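You operate a simulated robot arm through the tools that you are given. There is no shell and no other tool.

Carry out the task below with a simulated robot arm. There is one attempt and no reset: what you move stays moved.

Task
Empty the buffer slide, push it in and brush the buffer's bed clean.
Fine: the disc goes on the black mat; use the blue brush and put it back. Set down upright: blue brush. What is to be rubbed or washed off counts as gone when no trace of it is left.
Where things are to end (x, y in the base frame): blue-edged disc within 6 cm of [92, -36].

It is judged by the outcome, as a careful person would: the job done as asked, and still so three seconds after it is handed in. It fails if anything else is knocked over, pushed out of place, dropped, spilled or broken.

Robot
A 6-joint arm with a two-finger gripper, fixed in place. Base frame: the origin is at the foot of the arm, x ahead of it, y to its left, z up; the work surface is at about z = 85. Lengths are in cm, angles in degrees, forces in N, time in s.
It reaches about 129.8 cm from its shoulder. Its first joint turns from -149.0 to 149.0 degrees. Payload 1.57 kg.
The tool frame sits at the grasp point between the pads (the TCP): z along the fingers, y along the line on which they close. The tips reach 2.1 cm beyond it. Largest opening 7 cm; the body of the gripper starts 5 cm behind the TCP.
Orientation is told as [roll, pitch, yaw] about the base's x, y, z axes, in that order, counted from this pose: with the fingers straight down and closing along the base's y, the tool's x points along the base's -x, its y along +y and its z along -z.

Tools
- The arm moves only by the tool arm_command. Its argument "commands" is a list that holds one entry, the list of rows, each a list of 6 numbers: the shift along the tool's x, y, z in units of 300 mm (1.0 is 300 mm), then the turn, a rotation vector about the tool's x, y, z in units of 45 degrees (1.0 is 45 degrees). In form: [[[tx, ty, tz, ax, ay, az], ...]]. A call has 1 to 20 rows; each row is the pose to reach, as a shift and turn from the pose commanded when the call began, along the tool's axes at that moment. "fingers" is the finger opening in cm, from 0 to 7, set as the call begins (left out, the last holds). A call with a number of a shift or a turn outside -1 to 1 is refused whole. A row lasts 0.2 s, in which the tool goes at most 5 cm and 8.6 degrees; a call with a longer step from one row to the next is refused whole, and so is a gripper value outside its range. A pose out of reach is approached as far as the arm can. The call stops where the force on the tool passes 50 N (or 10 N more than at its start, if that is more) or the arm is blocked; 0.2 s more then pass. The fingers move at their own pace and stop on an object; they squeeze with about 30 N. The grip force told is the motor's: it shows also when the fingers shut on nothing. Time passes only in rows, and 0.2 s behind the last, so rows that repeat a pose let the fingers close. It gives the time, the measured TCP pose, the force on the tool (base axes), the opening and the grip force at its end, in the units of the frame above (readings bear some noise), with the torque about the TCP (base axes, N m) and any sound that the robot's microphone picked up, and new pictures: "pictures" is both (left out), scene, wrist or none.
- Cameras (640 x 400 px; columns grow to the right, rows downward): "scene" is fixed at [22.05, 50.3, 144.87]; the picture's right is [-0.92, -0.40, 0.00], its down [-0.17, 0.40, -0.90] and it looks along [0.36, -0.83, -0.43] (base axes); focal length 345 px, centre (320, 200). "wrist" rides on the gripper at [7.9, 0.4, -8.1] in the tool frame; the picture's right is [-0.05, 1.00, 0.00], its down [-0.67, -0.04, -0.74] and it looks along [-0.74, -0.04, 0.67] (tool axes); focal length 256 px, centre (320, 200). There is no depth. A picture from a camera that has moved, and an enlarged one, comes with that camera's place and axes in the base frame and with its lens.
- lift_body(by): slides the trunk up (or, below 0, down) by that many cm; the arm rides with it, the base frame stays. It gives what a move gives, with no picture.
- close_up(camera, box): a new picture of the part [left, top, right, bottom] of that camera's present view, enlarged. It takes no simulated time.
- finish_job(): hands the job in; it is judged then, once.

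Places have to be worked out from the pictures, the camera data and where the tool is seen. Open the gripper and draw the arm clear of the work before you hand the job in, unless the task says otherwise.

The tools are called after "Call:" as name(argument=value, ...) on one line, values as JSON. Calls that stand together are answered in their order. arm_command: Moves the arm, as the interface text tells. Its arguments: {"type":"object","properties":{"commands":{"type":"array"},"fingers":{"type":"number"},"pictures":{"type":"string","enum":["both","scene","wrist","none"]}},"required":["commands"]} The other tools are called the same way: lift_body (by) slides the trunk up or down; close_up (camera, box) takes an enlarged picture of a part of a camera's view; finish_job () hands the job in.

At the start:

```text
t: 0.0
ee_pos: [47.04, -46.73, 120.64]
tcp_rot: [0.0, -0.1, -0.1]
wrist_force: [-0.1, 0.7, -0.2]
torque: [-0.03, -0.01, 0.01]
grip_width: 6.99
grip_force: 0.1
trunk travel left (down, up): [-88.8, 8.2]
```

scene: 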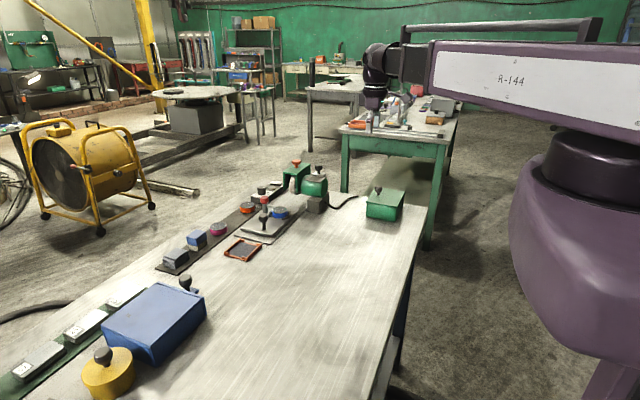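
wrist: 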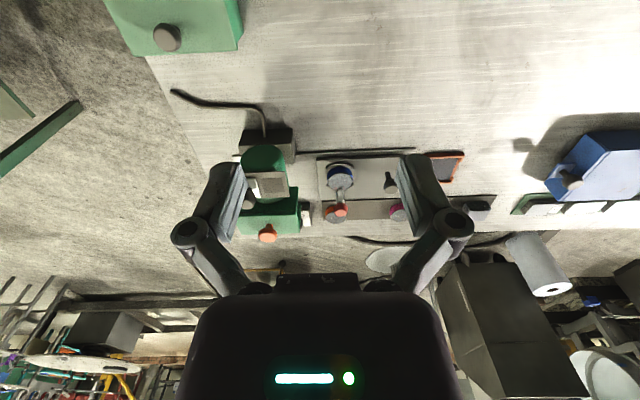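

I'll look more closely at both views before moving anything.

Call:
close_up(camera="scene", box=[150, 140, 420, 300])

Call:
close_up(camera="wrist", box=[220, 120, 520, 280])

Call:
close_up(camera="scene", box=[230, 150, 340, 250])

```text
2.37 times, centred on (285, 220) of scene
camera zoom: at [22.05, 50.3, 144.87], right [-0.92, -0.4, 0.0], down [-0.17, 0.4, -0.9], along [0.36, -0.83, -0.43], focal length 817 px, centre (403, 153)
```

zoom: 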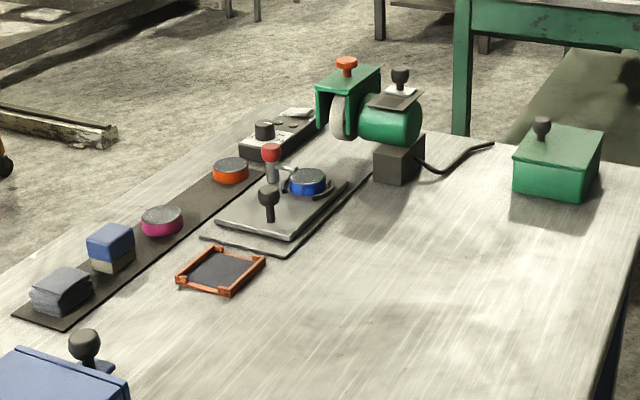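

```text
2.13 times, centred on (370, 200) of wrist
camera zoom: at [39.02, -46.48, 128.77], right [0.05, 1.0, 0.0], down [0.67, -0.04, 0.74], along [0.74, -0.04, -0.67], focal length 546 px, centre (213, 200)
```

zoom: 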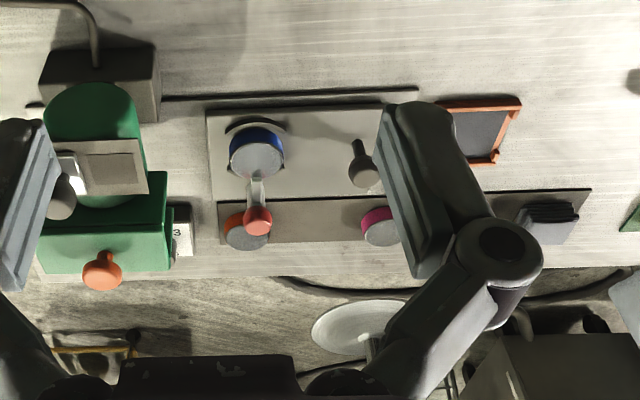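

```text
4.00 times, centred on (285, 200) of scene
camera zoom: at [22.05, 50.3, 144.87], right [-0.92, -0.4, 0.0], down [-0.17, 0.4, -0.9], along [0.36, -0.83, -0.43], focal length 1379 px, centre (460, 200)
```

zoom: 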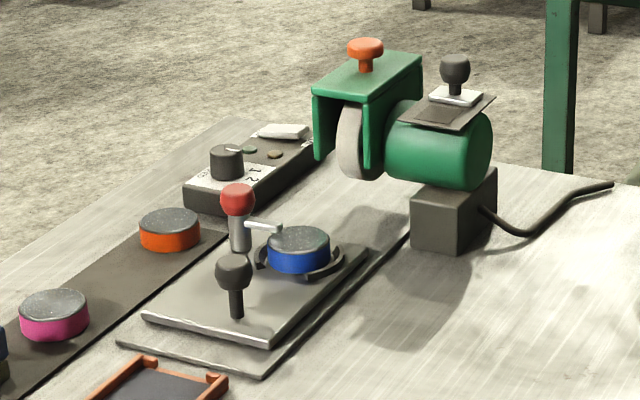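

The scene shows a slide plate with a black knob near (77,-34). The blue disc sits in a fork near (78,-44), held by what looks like a red-knobbed lever, and the black strip runs along x≈93. I'll move the wrist camera closer to study the mechanism.

Call:
arm_command(commands=[[[-0.087, 0.031, 0.104, 0, 0, 0], [-0.173, 0.063, 0.208, 0, 0, 0], [-0.26, 0.094, 0.312, 0, 0, 0], [-0.347, 0.125, 0.416, 0, 0, 0], [-0.4, 0.157, 0.5, 0, 0, 0]]])

```text
t: 1.2
ee_pos: [59.29, -42.26, 120.7]
tcp_rot: [0.1, 0.0, -0.1]
wrist_force: [0.3, -0.7, 0.4]
torque: [-0.03, 0.0, 0.01]
grip_width: 7.02
grip_force: 0.0
out of reach, approached as far as the arm can: row 1, 2, 3, 4, 5
trunk travel left (down, up): [-88.8, 8.2]
camera wrist: at [51.17, -41.95, 128.78], right [0.05, 1.0, 0.0], down [0.67, -0.04, 0.74], along [0.74, -0.04, -0.67], focal length 256 px, centre (320, 200)
```

scene: 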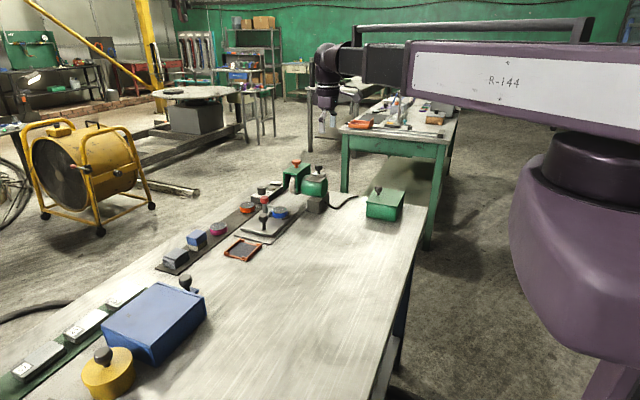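
wrist: 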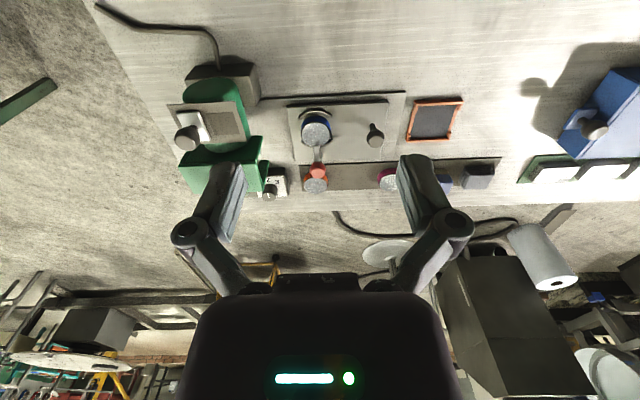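

The tool did not go below z≈120.7, so the arm can't reach lower at this trunk height. I'll lower the trunk a moderate amount and check the reading.

Call:
lift_body(by=-14)

Call:
close_up(camera="wrist", box=[160, 40, 520, 240])

Call:
close_up(camera="scene", box=[0, 0, 640, 400])

```text
t: 2.9
ee_pos: [59.15, -42.23, 106.71]
tcp_rot: [0.0, -0.1, 0.0]
wrist_force: [0.5, 0.2, 0.5]
torque: [-0.02, -0.01, 0.03]
grip_width: 6.99
grip_force: 0.0
trunk travel left (down, up): [-74.8, 22.2]
```

```text
1.78 times, centred on (340, 140) of wrist
camera zoom: at [51.17, -41.97, 114.78], right [0.05, 1.0, 0.0], down [0.67, -0.04, 0.74], along [0.74, -0.04, -0.67], focal length 455 px, centre (284, 307)
```

zoom: 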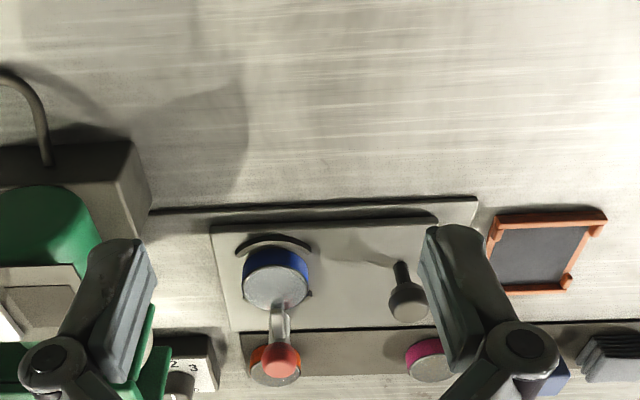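

```text
1.00 times, centred on (320, 200) of scene (not enlarged: the box is as wide or as high as the picture)
camera zoom: at [22.05, 50.3, 144.87], right [-0.92, -0.4, 0.0], down [-0.17, 0.4, -0.9], along [0.36, -0.83, -0.43], focal length 345 px, centre (320, 200)
```

zoom: 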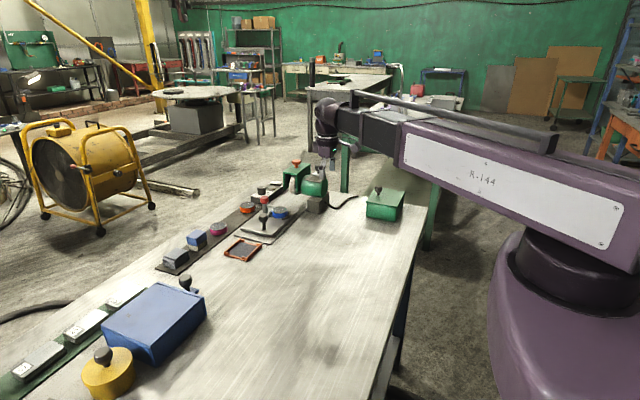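

The trunk took the arm down cleanly. I'll test whether the arm can change z by itself with a small upward move.

Call:
arm_command(commands=[[[0, 0, -0.06, 0, 0, 0], [0, 0, -0.1, 0, 0, 0]]], pictures="none")

```text
t: 3.5
ee_pos: [59.28, -42.2, 106.63]
tcp_rot: [0.0, 0.0, 0.0]
wrist_force: [0.6, -0.4, -0.1]
torque: [0.0, 0.01, 0.01]
grip_width: 7.02
grip_force: 0.1
out of reach, approached as far as the arm can: row 1, 2
trunk travel left (down, up): [-74.8, 22.2]
```

Arm z is fixed, so all vertical motion has to come from the trunk. I'll zoom in on the clamp, the disc and the buffer.

Call:
close_up(camera="scene", box=[236, 185, 306, 245])

Call:
close_up(camera="wrist", box=[270, 150, 410, 260])

Call:
close_up(camera="scene", box=[270, 145, 350, 220])

Call:
close_up(camera="scene", box=[150, 215, 270, 285])

```text
6.67 times, centred on (271, 215) of scene
camera zoom: at [22.05, 50.3, 144.87], right [-0.92, -0.4, 0.0], down [-0.17, 0.4, -0.9], along [0.36, -0.83, -0.43], focal length 2298 px, centre (647, 100)
```

zoom: 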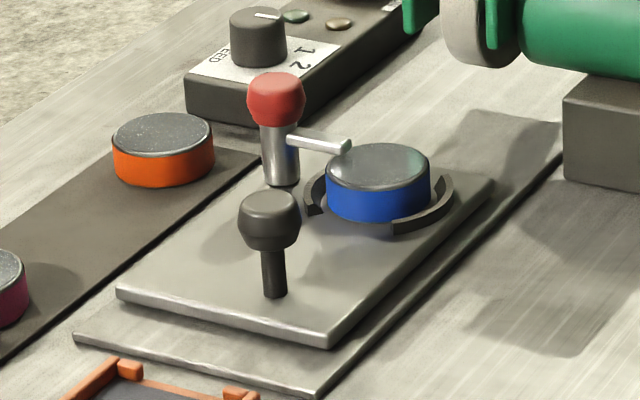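

```text
3.64 times, centred on (340, 205) of wrist
camera zoom: at [51.17, -41.97, 114.77], right [0.05, 1.0, 0.0], down [0.67, -0.04, 0.74], along [0.74, -0.04, -0.67], focal length 931 px, centre (247, 182)
```

zoom: 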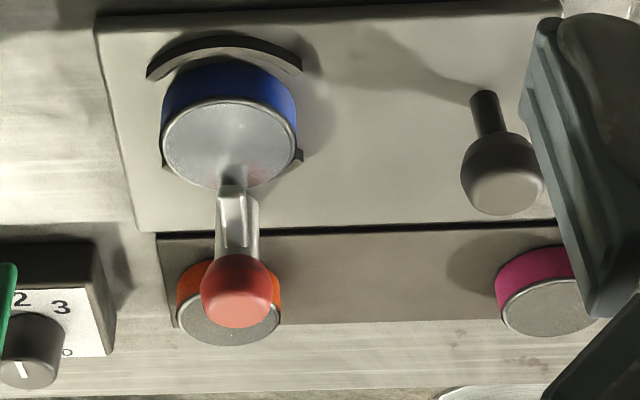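

```text
5.33 times, centred on (310, 182) of scene
camera zoom: at [22.05, 50.3, 144.87], right [-0.92, -0.4, 0.0], down [-0.17, 0.4, -0.9], along [0.36, -0.83, -0.43], focal length 1839 px, centre (373, 293)
```

zoom: 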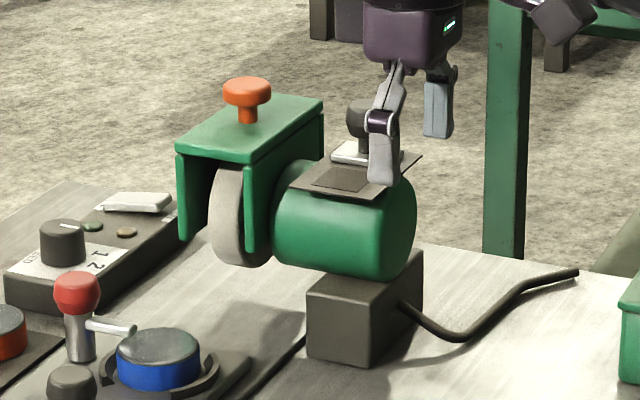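

```text
5.33 times, centred on (210, 250) of scene
camera zoom: at [22.05, 50.3, 144.87], right [-0.92, -0.4, 0.0], down [-0.17, 0.4, -0.9], along [0.36, -0.83, -0.43], focal length 1839 px, centre (907, -67)
```

zoom: 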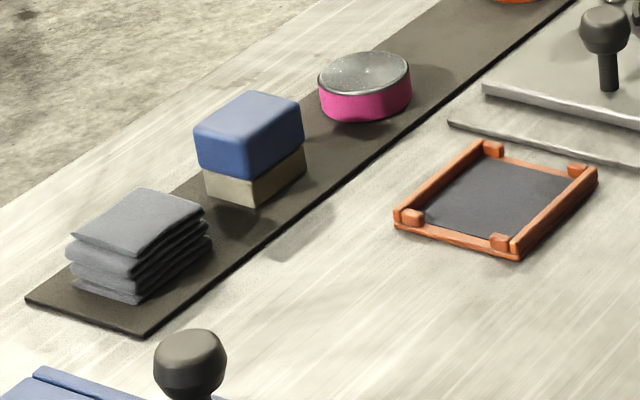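

The disc sits in a C-shaped nest, with a red-knobbed post whose arm reaches over the disc rim. I'll lower the wrist camera a bit for a clearer view of that clamp.

Call:
lift_body(by=-8)

Call:
arm_command(commands=[[[0.06, -0.02, 0, 0, 0, 0], [0.12, -0.04, 0, 0, 0, 0]]])

Call:
close_up(camera="wrist", box=[240, 110, 440, 235])

```text
t: 4.6
ee_pos: [59.24, -42.14, 98.61]
tcp_rot: [0.1, 0.0, 0.0]
wrist_force: [0.7, 0.0, 0.3]
torque: [-0.01, -0.03, 0.02]
grip_width: 6.99
grip_force: 0.1
trunk travel left (down, up): [-66.8, 30.2]
```

```text
t: 5.2
ee_pos: [55.52, -43.66, 98.79]
tcp_rot: [0.0, 0.1, 0.0]
wrist_force: [-0.5, -0.1, 0.2]
torque: [0.0, 0.02, -0.01]
grip_width: 7.02
grip_force: 0.2
trunk travel left (down, up): [-66.8, 30.2]
camera wrist: at [47.49, -43.26, 106.78], right [0.05, 1.0, 0.0], down [0.67, -0.04, 0.75], along [0.74, -0.04, -0.67], focal length 256 px, centre (320, 200)
```

scene: 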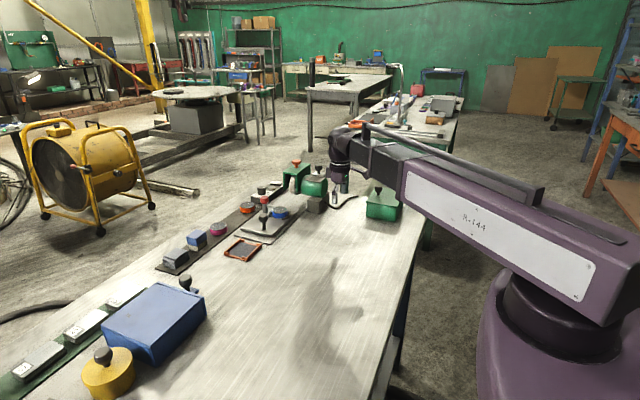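
wrist: 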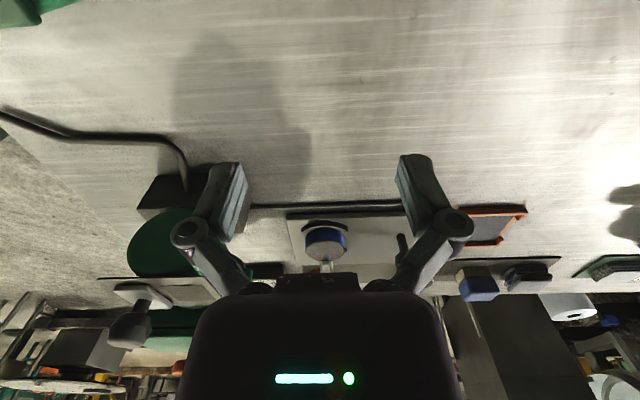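

```text
3.20 times, centred on (340, 172) of wrist
camera zoom: at [47.49, -43.26, 106.78], right [0.05, 1.0, 0.0], down [0.67, -0.04, 0.75], along [0.74, -0.04, -0.67], focal length 819 px, centre (256, 288)
```

zoom: 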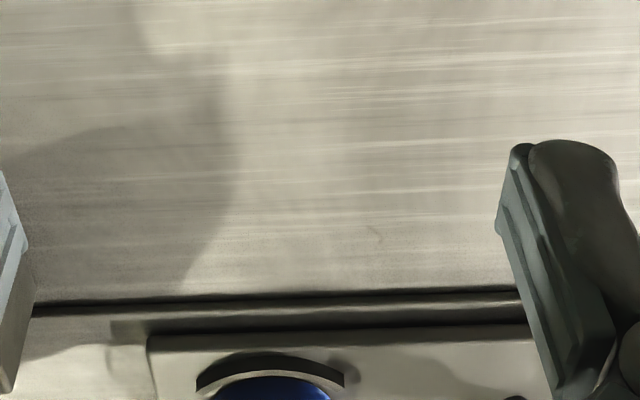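

By triangulation, the red knob is at about (84.8,-44.2,91), the disc top at about (78.7,-44.1,88.4) and the black slide knob at about (78.6,-33.4,90). The arm over the disc's rim looks like a swing clamp, so I'll move above the red knob with the fingers open, well clear of the buffer guard.

Call:
arm_command(commands=[[[-0.13, 0, 0, 0, 0, 0], [-0.27, 0, 0, 0, 0, 0], [-0.41, -0.005, 0, 0, 0, 0], [-0.55, -0.01, 0, 0, 0, 0], [-0.69, -0.015, 0, 0, 0, 0], [-0.83, -0.02, 0, 0, 0, 0], [-0.93, -0.02, 0, 0, 0, 0], [-0.977, -0.02, 0, 0, 0, 0]]], fingers=7)

Call:
close_up(camera="scene", box=[226, 150, 326, 240])

```text
t: 7.0
ee_pos: [85.16, -43.89, 98.62]
tcp_rot: [0.0, 0.0, 0.0]
wrist_force: [-0.6, 0.3, 0.2]
torque: [-0.01, 0.02, 0.0]
grip_width: 6.97
grip_force: 0.0
out of reach, approached as far as the arm can: row 4
trunk travel left (down, up): [-66.8, 30.2]
camera wrist: at [77.09, -43.62, 106.76], right [0.05, 1.0, 0.0], down [0.67, -0.04, 0.74], along [0.74, -0.04, -0.67], focal length 256 px, centre (320, 200)
```

scene: 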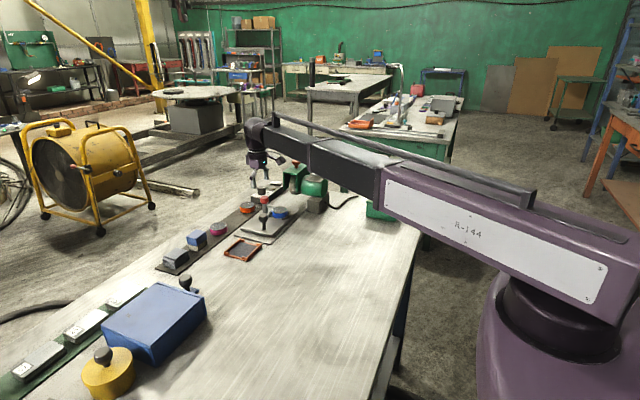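
wrist: 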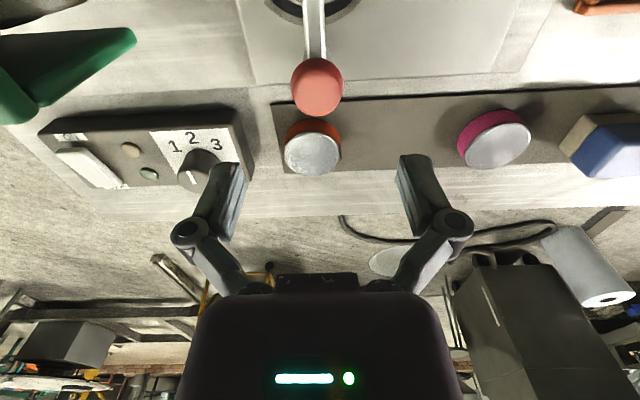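

```text
4.44 times, centred on (276, 195) of scene
camera zoom: at [22.05, 50.3, 144.87], right [-0.92, -0.4, 0.0], down [-0.17, 0.4, -0.9], along [0.36, -0.83, -0.43], focal length 1532 px, centre (516, 222)
```

zoom: 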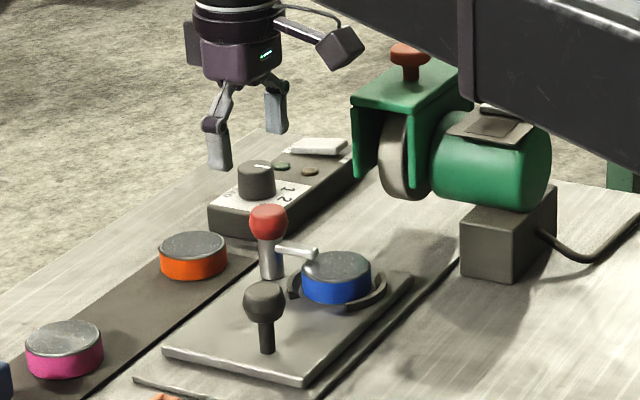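

The wrist view refines the red knob to about (84.0,-44.15,91.3). I'll centre over it and lower the trunk in one piece, keeping the fingers on the ±y sides.

Call:
arm_command(commands=[[[0.038, -0.009, 0, 0, 0, 0], [0.038, -0.009, 0, 0, 0, 0]]], pictures="none")

Call:
lift_body(by=-4)

Call:
close_up(camera="scene", box=[226, 150, 326, 240])

Call:
close_up(camera="wrist", box=[120, 0, 520, 250])

```text
t: 7.6
ee_pos: [83.74, -44.27, 98.7]
tcp_rot: [-0.1, 0.0, 0.0]
wrist_force: [1.1, 0.3, -0.3]
torque: [0.02, 0.01, 0.02]
grip_width: 7.03
grip_force: 0.1
trunk travel left (down, up): [-66.8, 30.2]
```

```text
t: 8.5
ee_pos: [83.9, -44.34, 94.69]
tcp_rot: [0.1, 0.0, 0.0]
wrist_force: [-0.9, 1.1, -0.7]
torque: [0.0, 0.0, -0.04]
grip_width: 7.01
grip_force: 0.0
trunk travel left (down, up): [-62.8, 34.2]
```

```text
4.44 times, centred on (276, 195) of scene
camera zoom: at [22.05, 50.3, 144.87], right [-0.92, -0.4, 0.0], down [-0.17, 0.4, -0.9], along [0.36, -0.83, -0.43], focal length 1532 px, centre (516, 222)
```

zoom: 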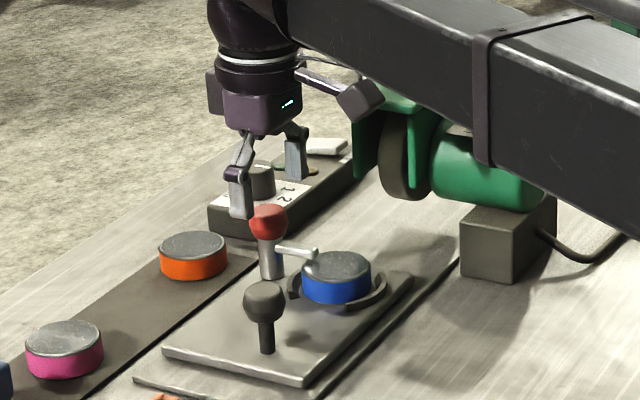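

```text
1.60 times, centred on (320, 125) of wrist
camera zoom: at [75.77, -44.01, 102.78], right [0.05, 1.0, 0.0], down [0.67, -0.04, 0.74], along [0.74, -0.04, -0.67], focal length 410 px, centre (320, 320)
```

zoom: 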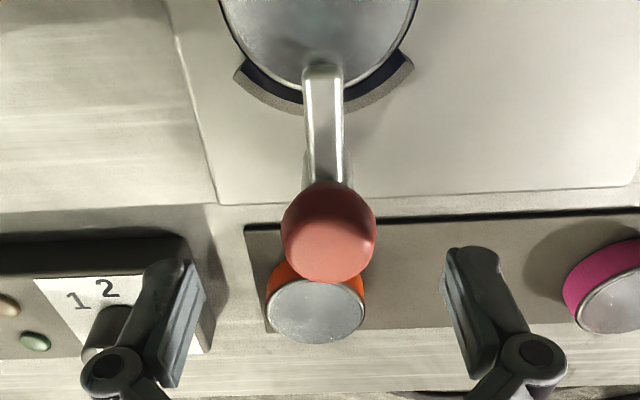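

The knob lies between the fingers at about (84.0,-44.2), and the TCP matches it. I'll lower to knob height.

Call:
lift_body(by=-3.6)

Call:
arm_command(commands=[[[0, 0, 0, 0, 0, 0], [0, 0, 0, 0, 0, 0], [0, 0, 0, 0, 0, 0]]], fingers=2.5)

Call:
close_up(camera="scene", box=[226, 150, 326, 240])

```text
t: 9.3
ee_pos: [83.7, -44.13, 91.01]
tcp_rot: [0.0, 0.1, 0.0]
wrist_force: [-0.9, 0.8, 0.6]
torque: [-0.01, 0.01, 0.01]
grip_width: 7.0
grip_force: 0.0
trunk travel left (down, up): [-59.2, 37.8]
```

```text
t: 10.1
ee_pos: [83.91, -44.17, 91.12]
tcp_rot: [-0.1, 0.1, 0.0]
wrist_force: [0.5, 2.2, 7.1]
torque: [0.1, 0.08, -0.03]
grip_width: 3.13
grip_force: 32.2
trunk travel left (down, up): [-59.2, 37.8]
camera wrist: at [75.76, -43.95, 99.23], right [0.05, 1.0, 0.0], down [0.67, -0.04, 0.75], along [0.74, -0.04, -0.67], focal length 256 px, centre (320, 200)
```

scene: 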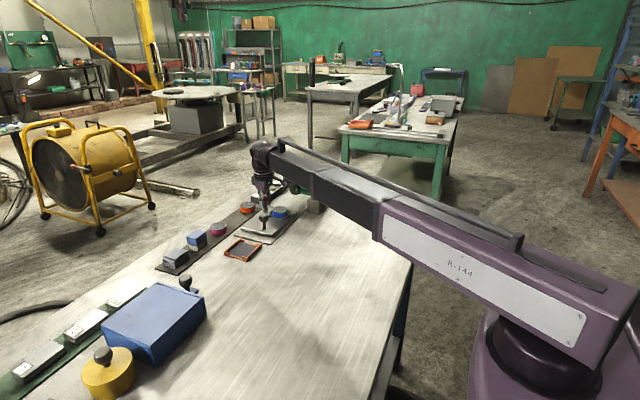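
wrist: 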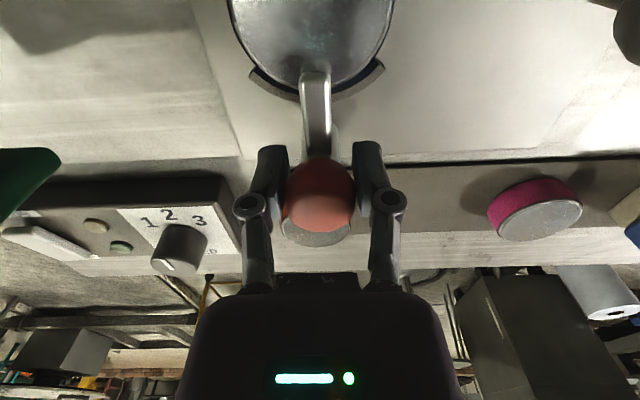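

```text
4.44 times, centred on (276, 195) of scene
camera zoom: at [22.05, 50.3, 144.87], right [-0.92, -0.4, 0.0], down [-0.17, 0.4, -0.9], along [0.36, -0.83, -0.43], focal length 1532 px, centre (516, 222)
```

zoom: 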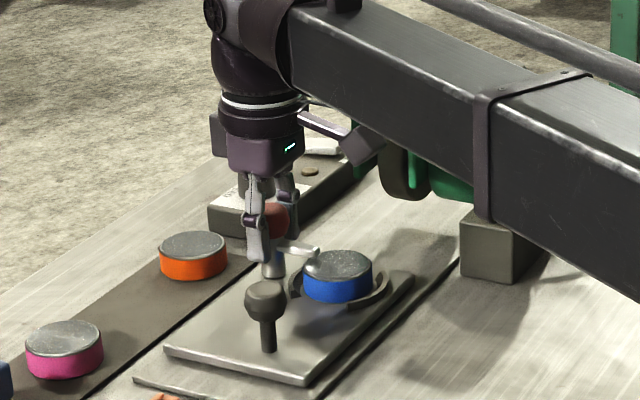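

The knob is gripped at 3.1 cm wide. I'll try a small twist of about 13° and watch the torque and the arm.

Call:
arm_command(commands=[[[0, 0, 0, 0, 0, 0.1], [0, 0, 0, 0, 0, 0.2], [0, 0, 0, 0, 0, 0.3]]])

Call:
close_up(camera="scene", box=[226, 150, 326, 240])

```text
t: 10.9
ee_pos: [83.71, -44.35, 91.21]
tcp_rot: [0.0, 0.0, -13.5]
wrist_force: [-0.8, 2.4, 5.3]
torque: [-0.05, -0.21, 0.0]
grip_width: 3.09
grip_force: 31.6
trunk travel left (down, up): [-59.2, 37.8]
camera wrist: at [76.09, -42.05, 99.23], right [0.29, 0.96, 0.0], down [0.64, -0.19, 0.75], along [0.71, -0.21, -0.67], focal length 256 px, centre (320, 200)
```

scene: 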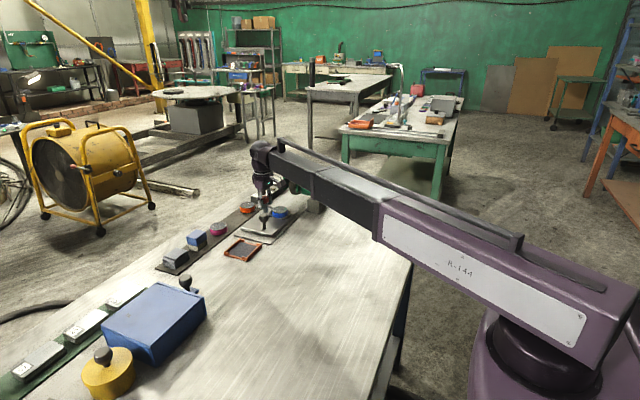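
wrist: 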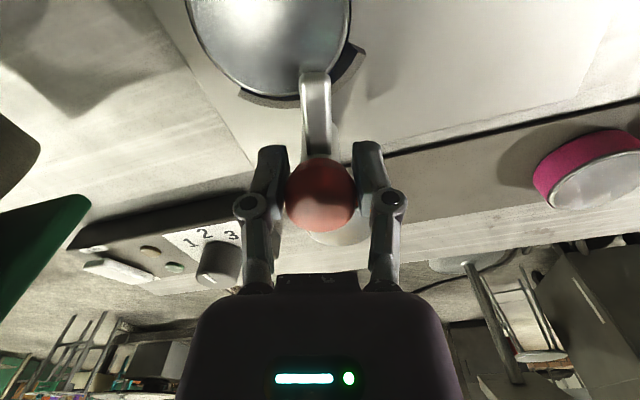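

```text
4.44 times, centred on (276, 195) of scene
camera zoom: at [22.05, 50.3, 144.87], right [-0.92, -0.4, 0.0], down [-0.17, 0.4, -0.9], along [0.36, -0.83, -0.43], focal length 1532 px, centre (516, 222)
```

zoom: 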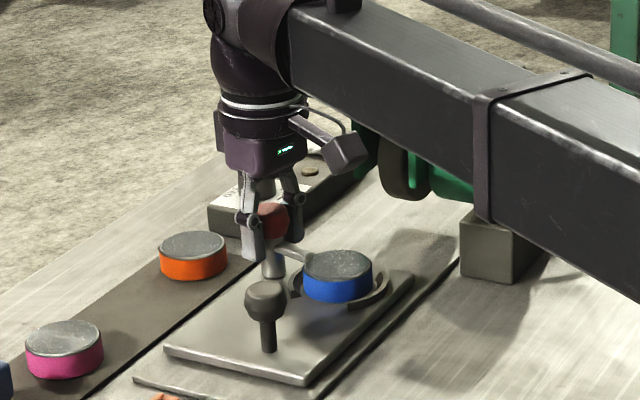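

The arm swings with the knob at almost no torque. I'll keep turning it away from the disc.

Call:
arm_command(commands=[[[0, 0, 0, 0, 0, 0.16], [0, 0, 0, 0, 0, 0.32], [0, 0, 0, 0, 0, 0.48], [0, 0, 0, 0, 0, 0.64], [0, 0, 0, 0, 0, 0.8], [0, 0, 0, 0, 0, 0.96]]])

Call:
close_up(camera="scene", box=[226, 150, 326, 240])

```text
t: 12.3
ee_pos: [83.78, -44.11, 91.15]
tcp_rot: [0.1, -0.2, -56.9]
wrist_force: [13.7, -0.9, 15.0]
torque: [0.35, 0.07, 0.03]
grip_width: 3.1
grip_force: 32.4
trunk travel left (down, up): [-59.2, 37.8]
camera wrist: at [79.78, -37.52, 99.21], right [0.86, 0.5, 0.0], down [0.33, -0.58, 0.75], along [0.38, -0.65, -0.67], focal length 256 px, centre (320, 200)
```

scene: 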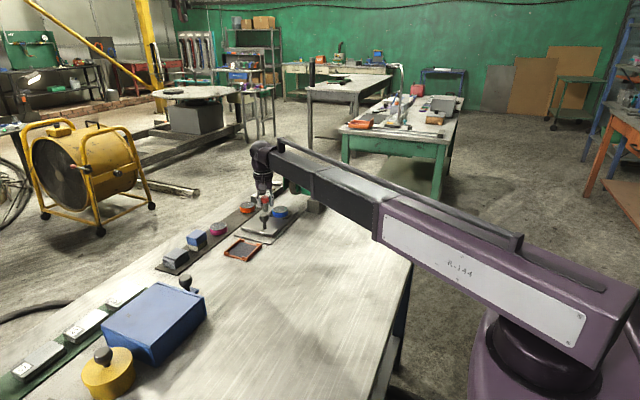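
wrist: 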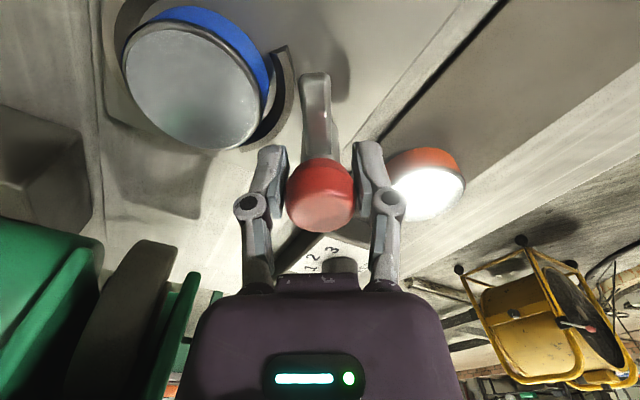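

```text
4.44 times, centred on (276, 195) of scene
camera zoom: at [22.05, 50.3, 144.87], right [-0.92, -0.4, 0.0], down [-0.17, 0.4, -0.9], along [0.36, -0.83, -0.43], focal length 1532 px, centre (516, 222)
```

zoom: 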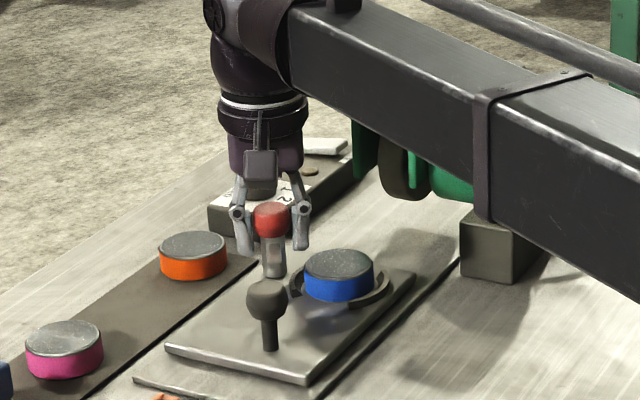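

The arm is now clear of the disc rim. I'll turn it a little further for margin, then open the fingers.

Call:
arm_command(commands=[[[0, 0, 0, 0, 0, 0.14], [0, 0, 0, 0, 0, 0.28], [0, 0, 0, 0, 0, 0.42], [0, 0, 0, 0, 0, 0.56]]], pictures="wrist")

```text
t: 13.3
ee_pos: [84.05, -44.14, 91.17]
tcp_rot: [0.1, -0.2, -82.0]
wrist_force: [21.8, 1.3, 20.8]
torque: [-0.07, -0.28, 0.04]
grip_width: 3.11
grip_force: 32.3
trunk travel left (down, up): [-59.2, 37.8]
camera wrist: at [83.16, -36.44, 99.2], right [1.0, 0.09, 0.0], down [0.06, -0.66, 0.75], along [0.07, -0.74, -0.67], focal length 256 px, centre (320, 200)
```

wrist: 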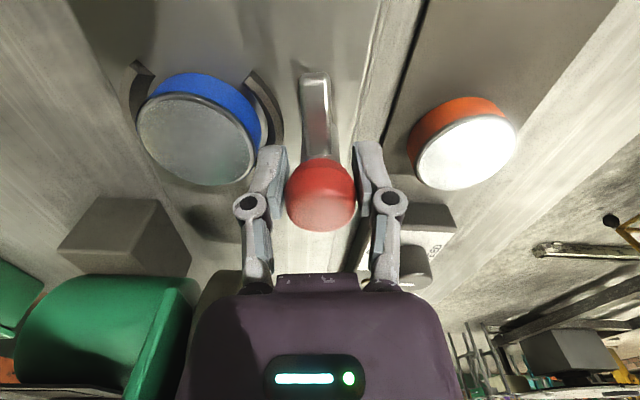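

The clamp arm now points to +y, well off the disc. I'll open the fingers only to 4.8 cm, since the disc is beside them, then rise.

Call:
arm_command(commands=[[[0, 0, 0, 0, 0, 0], [0, 0, 0, 0, 0, 0]]], fingers=4.8, pictures="none")

Call:
lift_body(by=7)

Call:
close_up(camera="wrist", box=[0, 0, 640, 400])

Call:
close_up(camera="scene", box=[226, 150, 326, 240])

```text
t: 13.9
ee_pos: [83.71, -44.22, 91.01]
tcp_rot: [-0.2, 0.1, -81.9]
wrist_force: [-0.2, 0.2, -0.4]
torque: [0.0, 0.0, 0.0]
grip_width: 4.78
grip_force: 0.1
trunk travel left (down, up): [-59.2, 37.8]
```

```text
t: 14.9
ee_pos: [83.89, -44.28, 98.05]
tcp_rot: [0.0, 0.0, -81.9]
wrist_force: [0.3, 0.4, 0.0]
torque: [0.05, -0.01, -0.01]
grip_width: 4.83
grip_force: 0.0
trunk travel left (down, up): [-66.2, 30.8]
```

```text
1.00 times, centred on (320, 200) of wrist (not enlarged: the box is as wide or as high as the picture)
camera zoom: at [83.07, -36.55, 106.16], right [1.0, 0.09, 0.0], down [0.06, -0.66, 0.74], along [0.07, -0.74, -0.67], focal length 256 px, centre (320, 200)
```

zoom: 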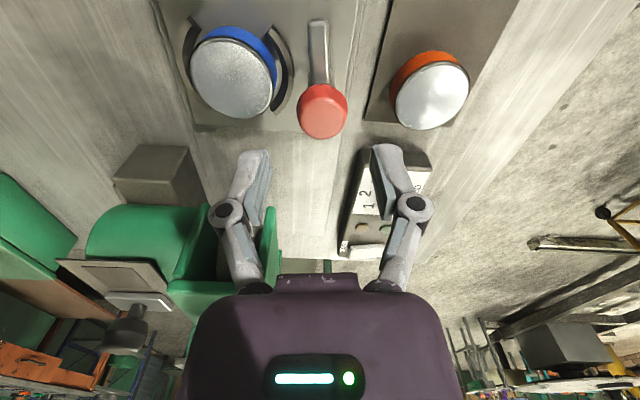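

```text
4.44 times, centred on (276, 195) of scene
camera zoom: at [22.05, 50.3, 144.87], right [-0.92, -0.4, 0.0], down [-0.17, 0.4, -0.9], along [0.36, -0.83, -0.43], focal length 1532 px, centre (516, 222)
```

zoom: 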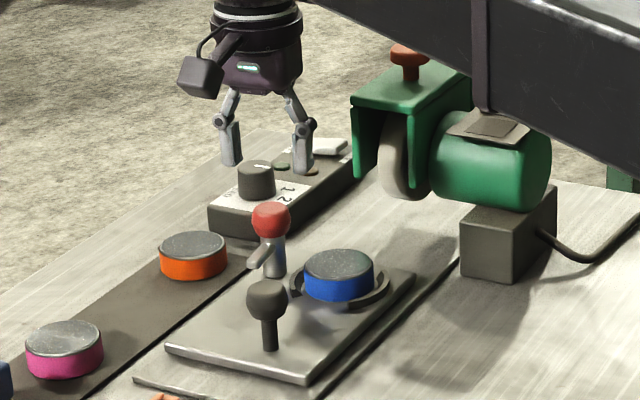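

The clamp arm is clear, and the disc is at about (77.9,-44.2) with nest gaps on its ±y sides. I'll move over it and rotate back to close along y.

Call:
arm_command(commands=[[[0.007, -0.05, 0, 0, 0, -0.19], [0.014, -0.1, 0, 0, 0, -0.38], [0.021, -0.15, 0, 0, 0, -0.57], [0.028, -0.198, 0, 0, 0, -0.76], [0.028, -0.198, 0, 0, 0, -0.95]]], fingers=7, pictures="none")

Call:
arm_command(commands=[[[0, 0, 0, 0, 0, -0.18], [0, 0, 0, 0, 0, -0.36], [0, 0, 0, 0, 0, -0.54], [0, 0, 0, 0, 0, -0.72], [0, 0, 0, 0, 0, -0.87], [0, 0, 0, 0, 0, -0.87]]])

```text
t: 16.1
ee_pos: [77.9, -44.34, 98.09]
tcp_rot: [-0.1, 0.0, -39.0]
wrist_force: [0.5, -0.3, 0.0]
torque: [0.0, -0.01, -0.03]
grip_width: 7.02
grip_force: 0.0
trunk travel left (down, up): [-66.2, 30.8]
```

```text
t: 17.6
ee_pos: [77.73, -44.21, 98.12]
tcp_rot: [0.0, 0.0, 0.1]
wrist_force: [0.4, -0.6, -0.6]
torque: [-0.02, 0.0, -0.02]
grip_width: 7.0
grip_force: 0.1
trunk travel left (down, up): [-66.2, 30.8]
camera wrist: at [69.78, -44.05, 106.17], right [0.05, 1.0, 0.0], down [0.67, -0.03, 0.74], along [0.74, -0.04, -0.67], focal length 256 px, centre (320, 200)
```

scene: 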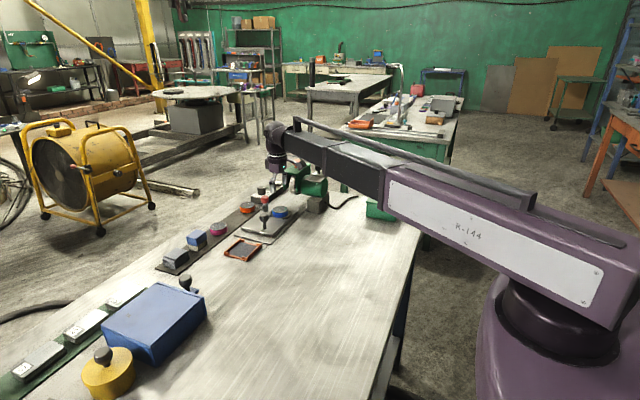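
wrist: 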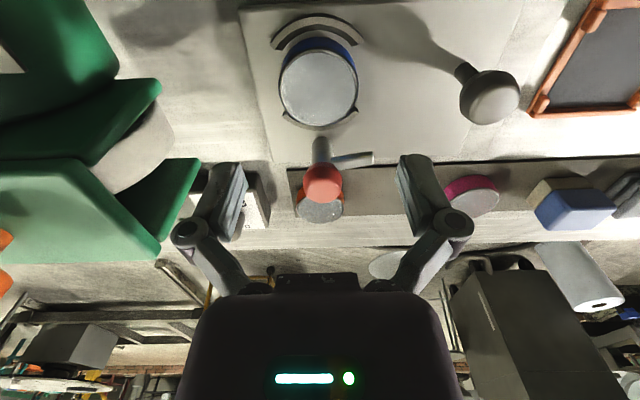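

The disc reads as (77.8,-44.5), about 5.6 cm wide with its top at z≈88.3. I'll centre and lower so the fingertips stay just above the slide plate.

Call:
arm_command(commands=[[[-0.003, -0.008, 0, 0, 0, 0], [-0.003, -0.008, 0, 0, 0, 0]]], pictures="none")

Call:
lift_body(by=-7)

Call:
close_up(camera="wrist", box=[170, 0, 490, 200])

Call:
close_up(camera="scene", box=[226, 150, 326, 240])

```text
t: 18.1
ee_pos: [77.9, -44.48, 98.0]
tcp_rot: [0.0, 0.0, 0.0]
wrist_force: [0.5, -0.4, -0.9]
torque: [0.01, 0.0, 0.0]
grip_width: 6.98
grip_force: 0.1
trunk travel left (down, up): [-66.2, 30.8]
```

```text
t: 19.2
ee_pos: [77.92, -44.56, 91.0]
tcp_rot: [0.0, 0.0, 0.0]
wrist_force: [0.3, -0.5, -1.0]
torque: [-0.02, 0.0, 0.0]
grip_width: 7.01
grip_force: 0.0
trunk travel left (down, up): [-59.2, 37.8]
```

```text
2.00 times, centred on (330, 100) of wrist
camera zoom: at [69.87, -44.23, 99.18], right [0.05, 1.0, 0.0], down [0.67, -0.04, 0.74], along [0.74, -0.04, -0.67], focal length 512 px, centre (300, 400)
```

zoom: 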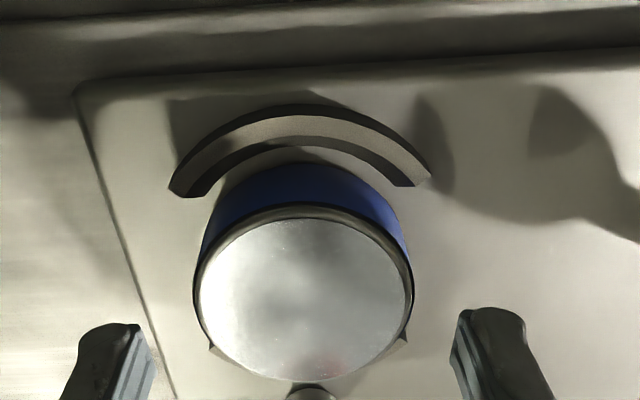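

```text
4.44 times, centred on (276, 195) of scene
camera zoom: at [22.05, 50.3, 144.87], right [-0.92, -0.4, 0.0], down [-0.17, 0.4, -0.9], along [0.36, -0.83, -0.43], focal length 1532 px, centre (516, 222)
```

zoom: 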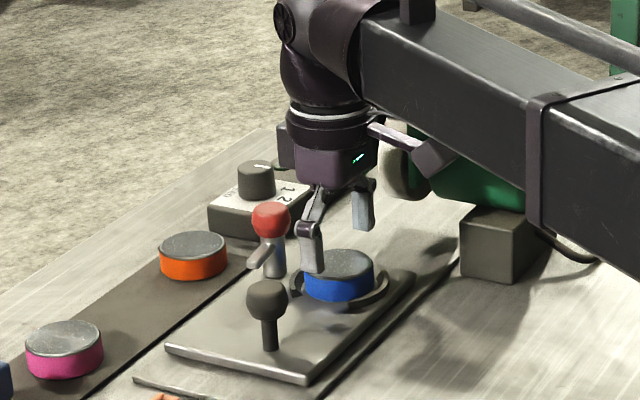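

The fingers straddle the disc symmetrically. I'll lower 2.3 cm more and close on it.

Call:
lift_body(by=-2.3)

Call:
arm_command(commands=[[[0, 0, 0, 0, 0, 0], [0, 0, 0, 0, 0, 0], [0, 0, 0, 0, 0, 0]]], fingers=5)

Call:
close_up(camera="scene", box=[226, 150, 326, 240])

```text
t: 19.9
ee_pos: [77.79, -44.59, 88.65]
tcp_rot: [0.0, 0.0, 0.1]
wrist_force: [-0.1, -0.5, -0.2]
torque: [0.01, 0.0, 0.01]
grip_width: 6.98
grip_force: 0.1
trunk travel left (down, up): [-56.9, 40.1]
```

```text
t: 20.7
ee_pos: [77.85, -44.43, 88.81]
tcp_rot: [-0.1, 0.0, -0.1]
wrist_force: [1.0, 1.4, 3.7]
torque: [0.1, 0.11, -0.04]
grip_width: 5.35
grip_force: 29.7
trunk travel left (down, up): [-56.9, 40.1]
camera wrist: at [69.87, -44.2, 96.9], right [0.05, 1.0, 0.0], down [0.67, -0.04, 0.75], along [0.74, -0.04, -0.67], focal length 256 px, centre (320, 200)
```

scene: 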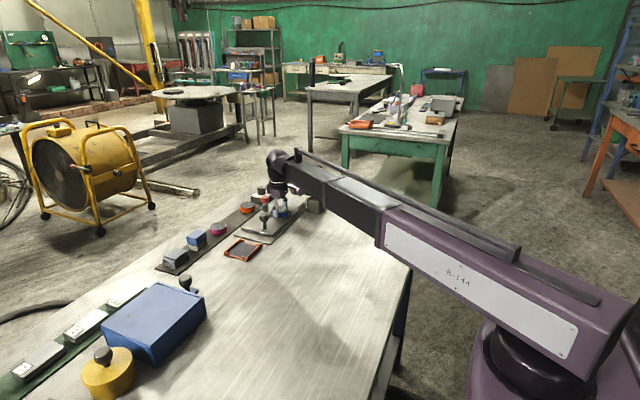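
wrist: 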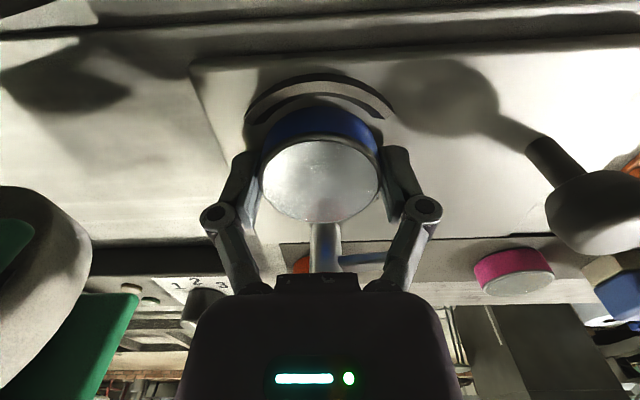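

```text
4.44 times, centred on (276, 195) of scene
camera zoom: at [22.05, 50.3, 144.87], right [-0.92, -0.4, 0.0], down [-0.17, 0.4, -0.9], along [0.36, -0.83, -0.43], focal length 1532 px, centre (516, 222)
```

zoom: 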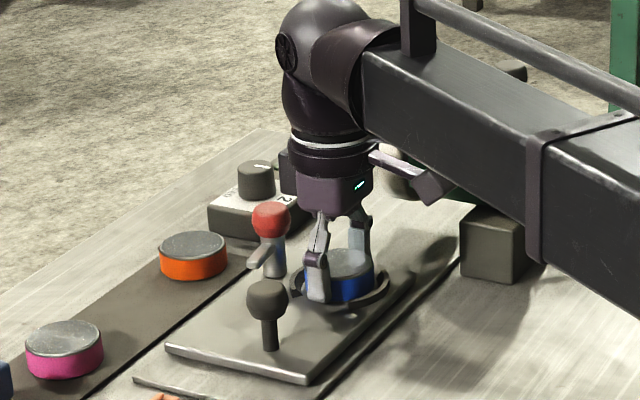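

The disc is held at 5.35 cm. I'll lift it 10 cm straight up and check it stays in the fingers.

Call:
lift_body(by=10)

Call:
close_up(camera="scene", box=[226, 150, 326, 240])

Call:
close_up(camera="wrist", box=[0, 0, 640, 400])

```text
t: 22.1
ee_pos: [77.91, -44.51, 98.57]
tcp_rot: [0.1, 0.0, 0.1]
wrist_force: [-0.9, 0.1, -3.5]
torque: [0.0, 0.02, 0.06]
grip_width: 5.35
grip_force: 30.2
trunk travel left (down, up): [-66.9, 30.1]
```

```text
4.44 times, centred on (276, 195) of scene
camera zoom: at [22.05, 50.3, 144.87], right [-0.92, -0.4, 0.0], down [-0.17, 0.4, -0.9], along [0.36, -0.83, -0.43], focal length 1532 px, centre (516, 222)
```

zoom: 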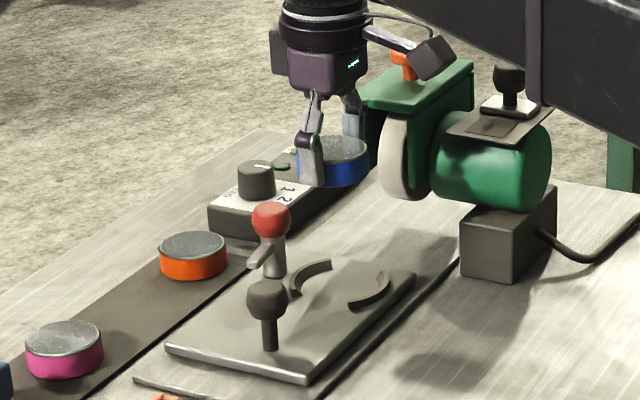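

```text
1.00 times, centred on (320, 200) of wrist (not enlarged: the box is as wide or as high as the picture)
camera zoom: at [69.91, -44.25, 106.83], right [0.05, 1.0, 0.0], down [0.67, -0.04, 0.74], along [0.74, -0.04, -0.67], focal length 256 px, centre (320, 200)
```

zoom: 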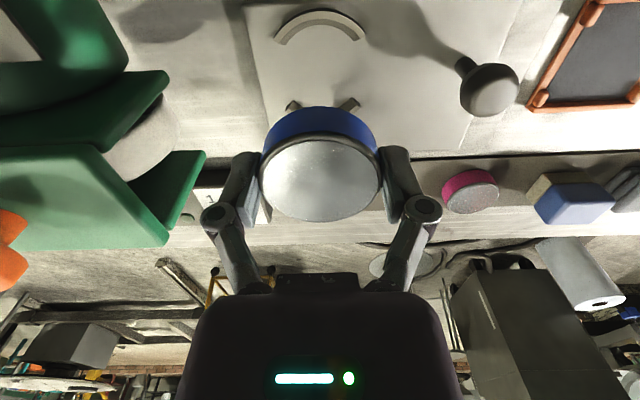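

The disc is lifted cleanly, at about 3.5 N. I'll carry it to (92,-36.7), in the gap between the orange disc (y≈-45) and the pink one (y≈-29).

Call:
arm_command(commands=[[[-0.09, 0.052, 0, 0, 0, 0], [-0.18, 0.104, 0, 0, 0, 0], [-0.27, 0.156, 0, 0, 0, 0], [-0.36, 0.208, 0, 0, 0, 0], [-0.44, 0.25, 0, 0, 0, 0], [-0.47, 0.26, 0, 0, 0, 0]]])

Call:
close_up(camera="scene", box=[190, 150, 310, 258])

```text
t: 23.4
ee_pos: [92.31, -36.66, 98.77]
tcp_rot: [0.0, 0.0, 0.0]
wrist_force: [0.0, -0.9, -4.3]
torque: [-0.03, 0.0, -0.02]
grip_width: 5.32
grip_force: 30.3
trunk travel left (down, up): [-66.9, 30.1]
camera wrist: at [84.22, -36.38, 106.83], right [0.05, 1.0, 0.0], down [0.67, -0.04, 0.74], along [0.74, -0.04, -0.67], focal length 256 px, centre (320, 200)
```

scene: 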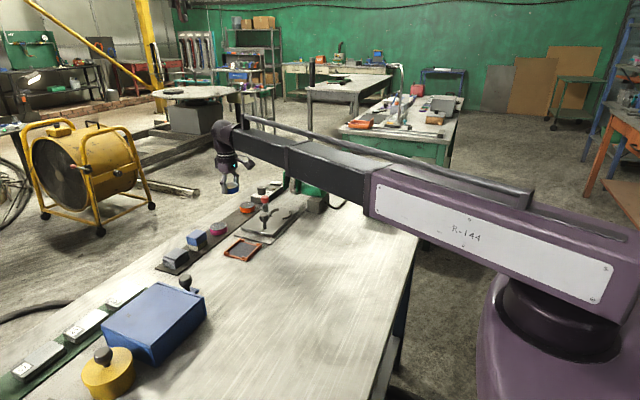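
wrist: 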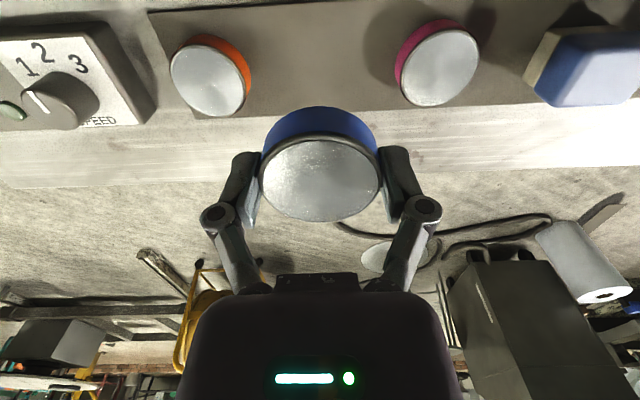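

```text
3.70 times, centred on (250, 204) of scene
camera zoom: at [22.05, 50.3, 144.87], right [-0.92, -0.4, 0.0], down [-0.17, 0.4, -0.9], along [0.36, -0.83, -0.43], focal length 1277 px, centre (579, 185)
```

zoom: 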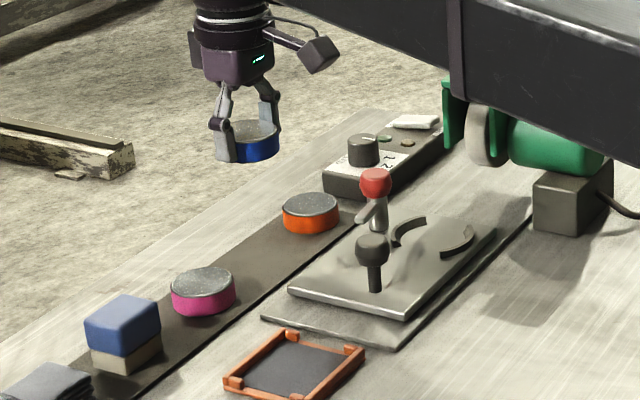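

The place is free and I'm centred between the two discs on the mat. I'll lower to near contact.

Call:
lift_body(by=-9.4)

Call:
lift_body(by=-0.6)

Call:
close_up(camera="scene", box=[190, 170, 290, 260])

```text
t: 24.7
ee_pos: [92.21, -36.78, 89.39]
tcp_rot: [0.0, 0.0, 0.0]
wrist_force: [-0.5, 0.8, -3.3]
torque: [0.02, 0.0, 0.0]
grip_width: 5.34
grip_force: 30.6
trunk travel left (down, up): [-57.5, 39.5]
```

```text
t: 25.3
ee_pos: [92.2, -36.62, 88.78]
tcp_rot: [0.1, 0.0, 0.1]
wrist_force: [-0.3, 0.2, -2.5]
torque: [0.02, 0.01, 0.0]
grip_width: 5.33
grip_force: 30.0
trunk travel left (down, up): [-56.9, 40.1]
```

```text
4.44 times, centred on (240, 215) of scene
camera zoom: at [22.05, 50.3, 144.87], right [-0.92, -0.4, 0.0], down [-0.17, 0.4, -0.9], along [0.36, -0.83, -0.43], focal length 1532 px, centre (676, 133)
```

zoom: 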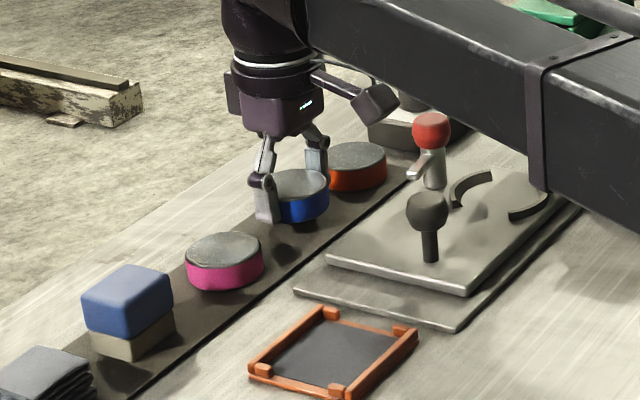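

There's no contact yet, and the force still shows the disc's weight. I'll step down in small increments until it's supported.

Call:
lift_body(by=-0.5)

Call:
lift_body(by=-0.3)

```text
t: 25.8
ee_pos: [92.14, -36.72, 88.26]
tcp_rot: [0.0, 0.0, -0.1]
wrist_force: [0.9, 0.6, -4.6]
torque: [-0.02, -0.02, 0.01]
grip_width: 5.34
grip_force: 30.2
trunk travel left (down, up): [-56.4, 40.6]
```

```text
t: 26.3
ee_pos: [92.29, -36.75, 87.88]
tcp_rot: [0.1, 0.0, 0.1]
wrist_force: [-0.2, 0.8, -3.5]
torque: [-0.02, 0.0, -0.02]
grip_width: 5.32
grip_force: 30.4
trunk travel left (down, up): [-56.1, 40.9]
```

Still hanging, so I'll continue in small steps.

Call:
lift_body(by=-0.2)

Call:
lift_body(by=-0.15)

Call:
close_up(camera="scene", box=[215, 180, 275, 230])

```text
t: 26.9
ee_pos: [92.14, -36.69, 87.75]
tcp_rot: [0.1, 0.0, 0.0]
wrist_force: [0.0, -0.1, -3.7]
torque: [-0.02, -0.01, 0.0]
grip_width: 5.32
grip_force: 29.4
trunk travel left (down, up): [-55.9, 41.1]
```

```text
t: 27.4
ee_pos: [92.19, -36.62, 87.64]
tcp_rot: [0.0, 0.0, 0.0]
wrist_force: [-0.1, 0.6, -3.4]
torque: [0.01, 0.0, 0.0]
grip_width: 5.33
grip_force: 29.8
trunk travel left (down, up): [-55.7, 41.3]
```

```text
8.00 times, centred on (245, 205) of scene
camera zoom: at [22.05, 50.3, 144.87], right [-0.92, -0.4, 0.0], down [-0.17, 0.4, -0.9], along [0.36, -0.83, -0.43], focal length 2758 px, centre (920, 160)
```

zoom: 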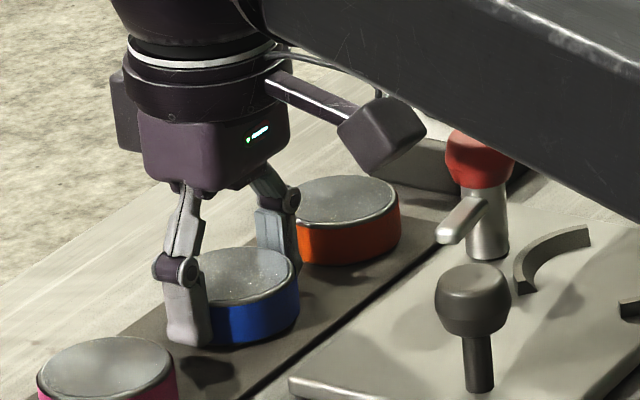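

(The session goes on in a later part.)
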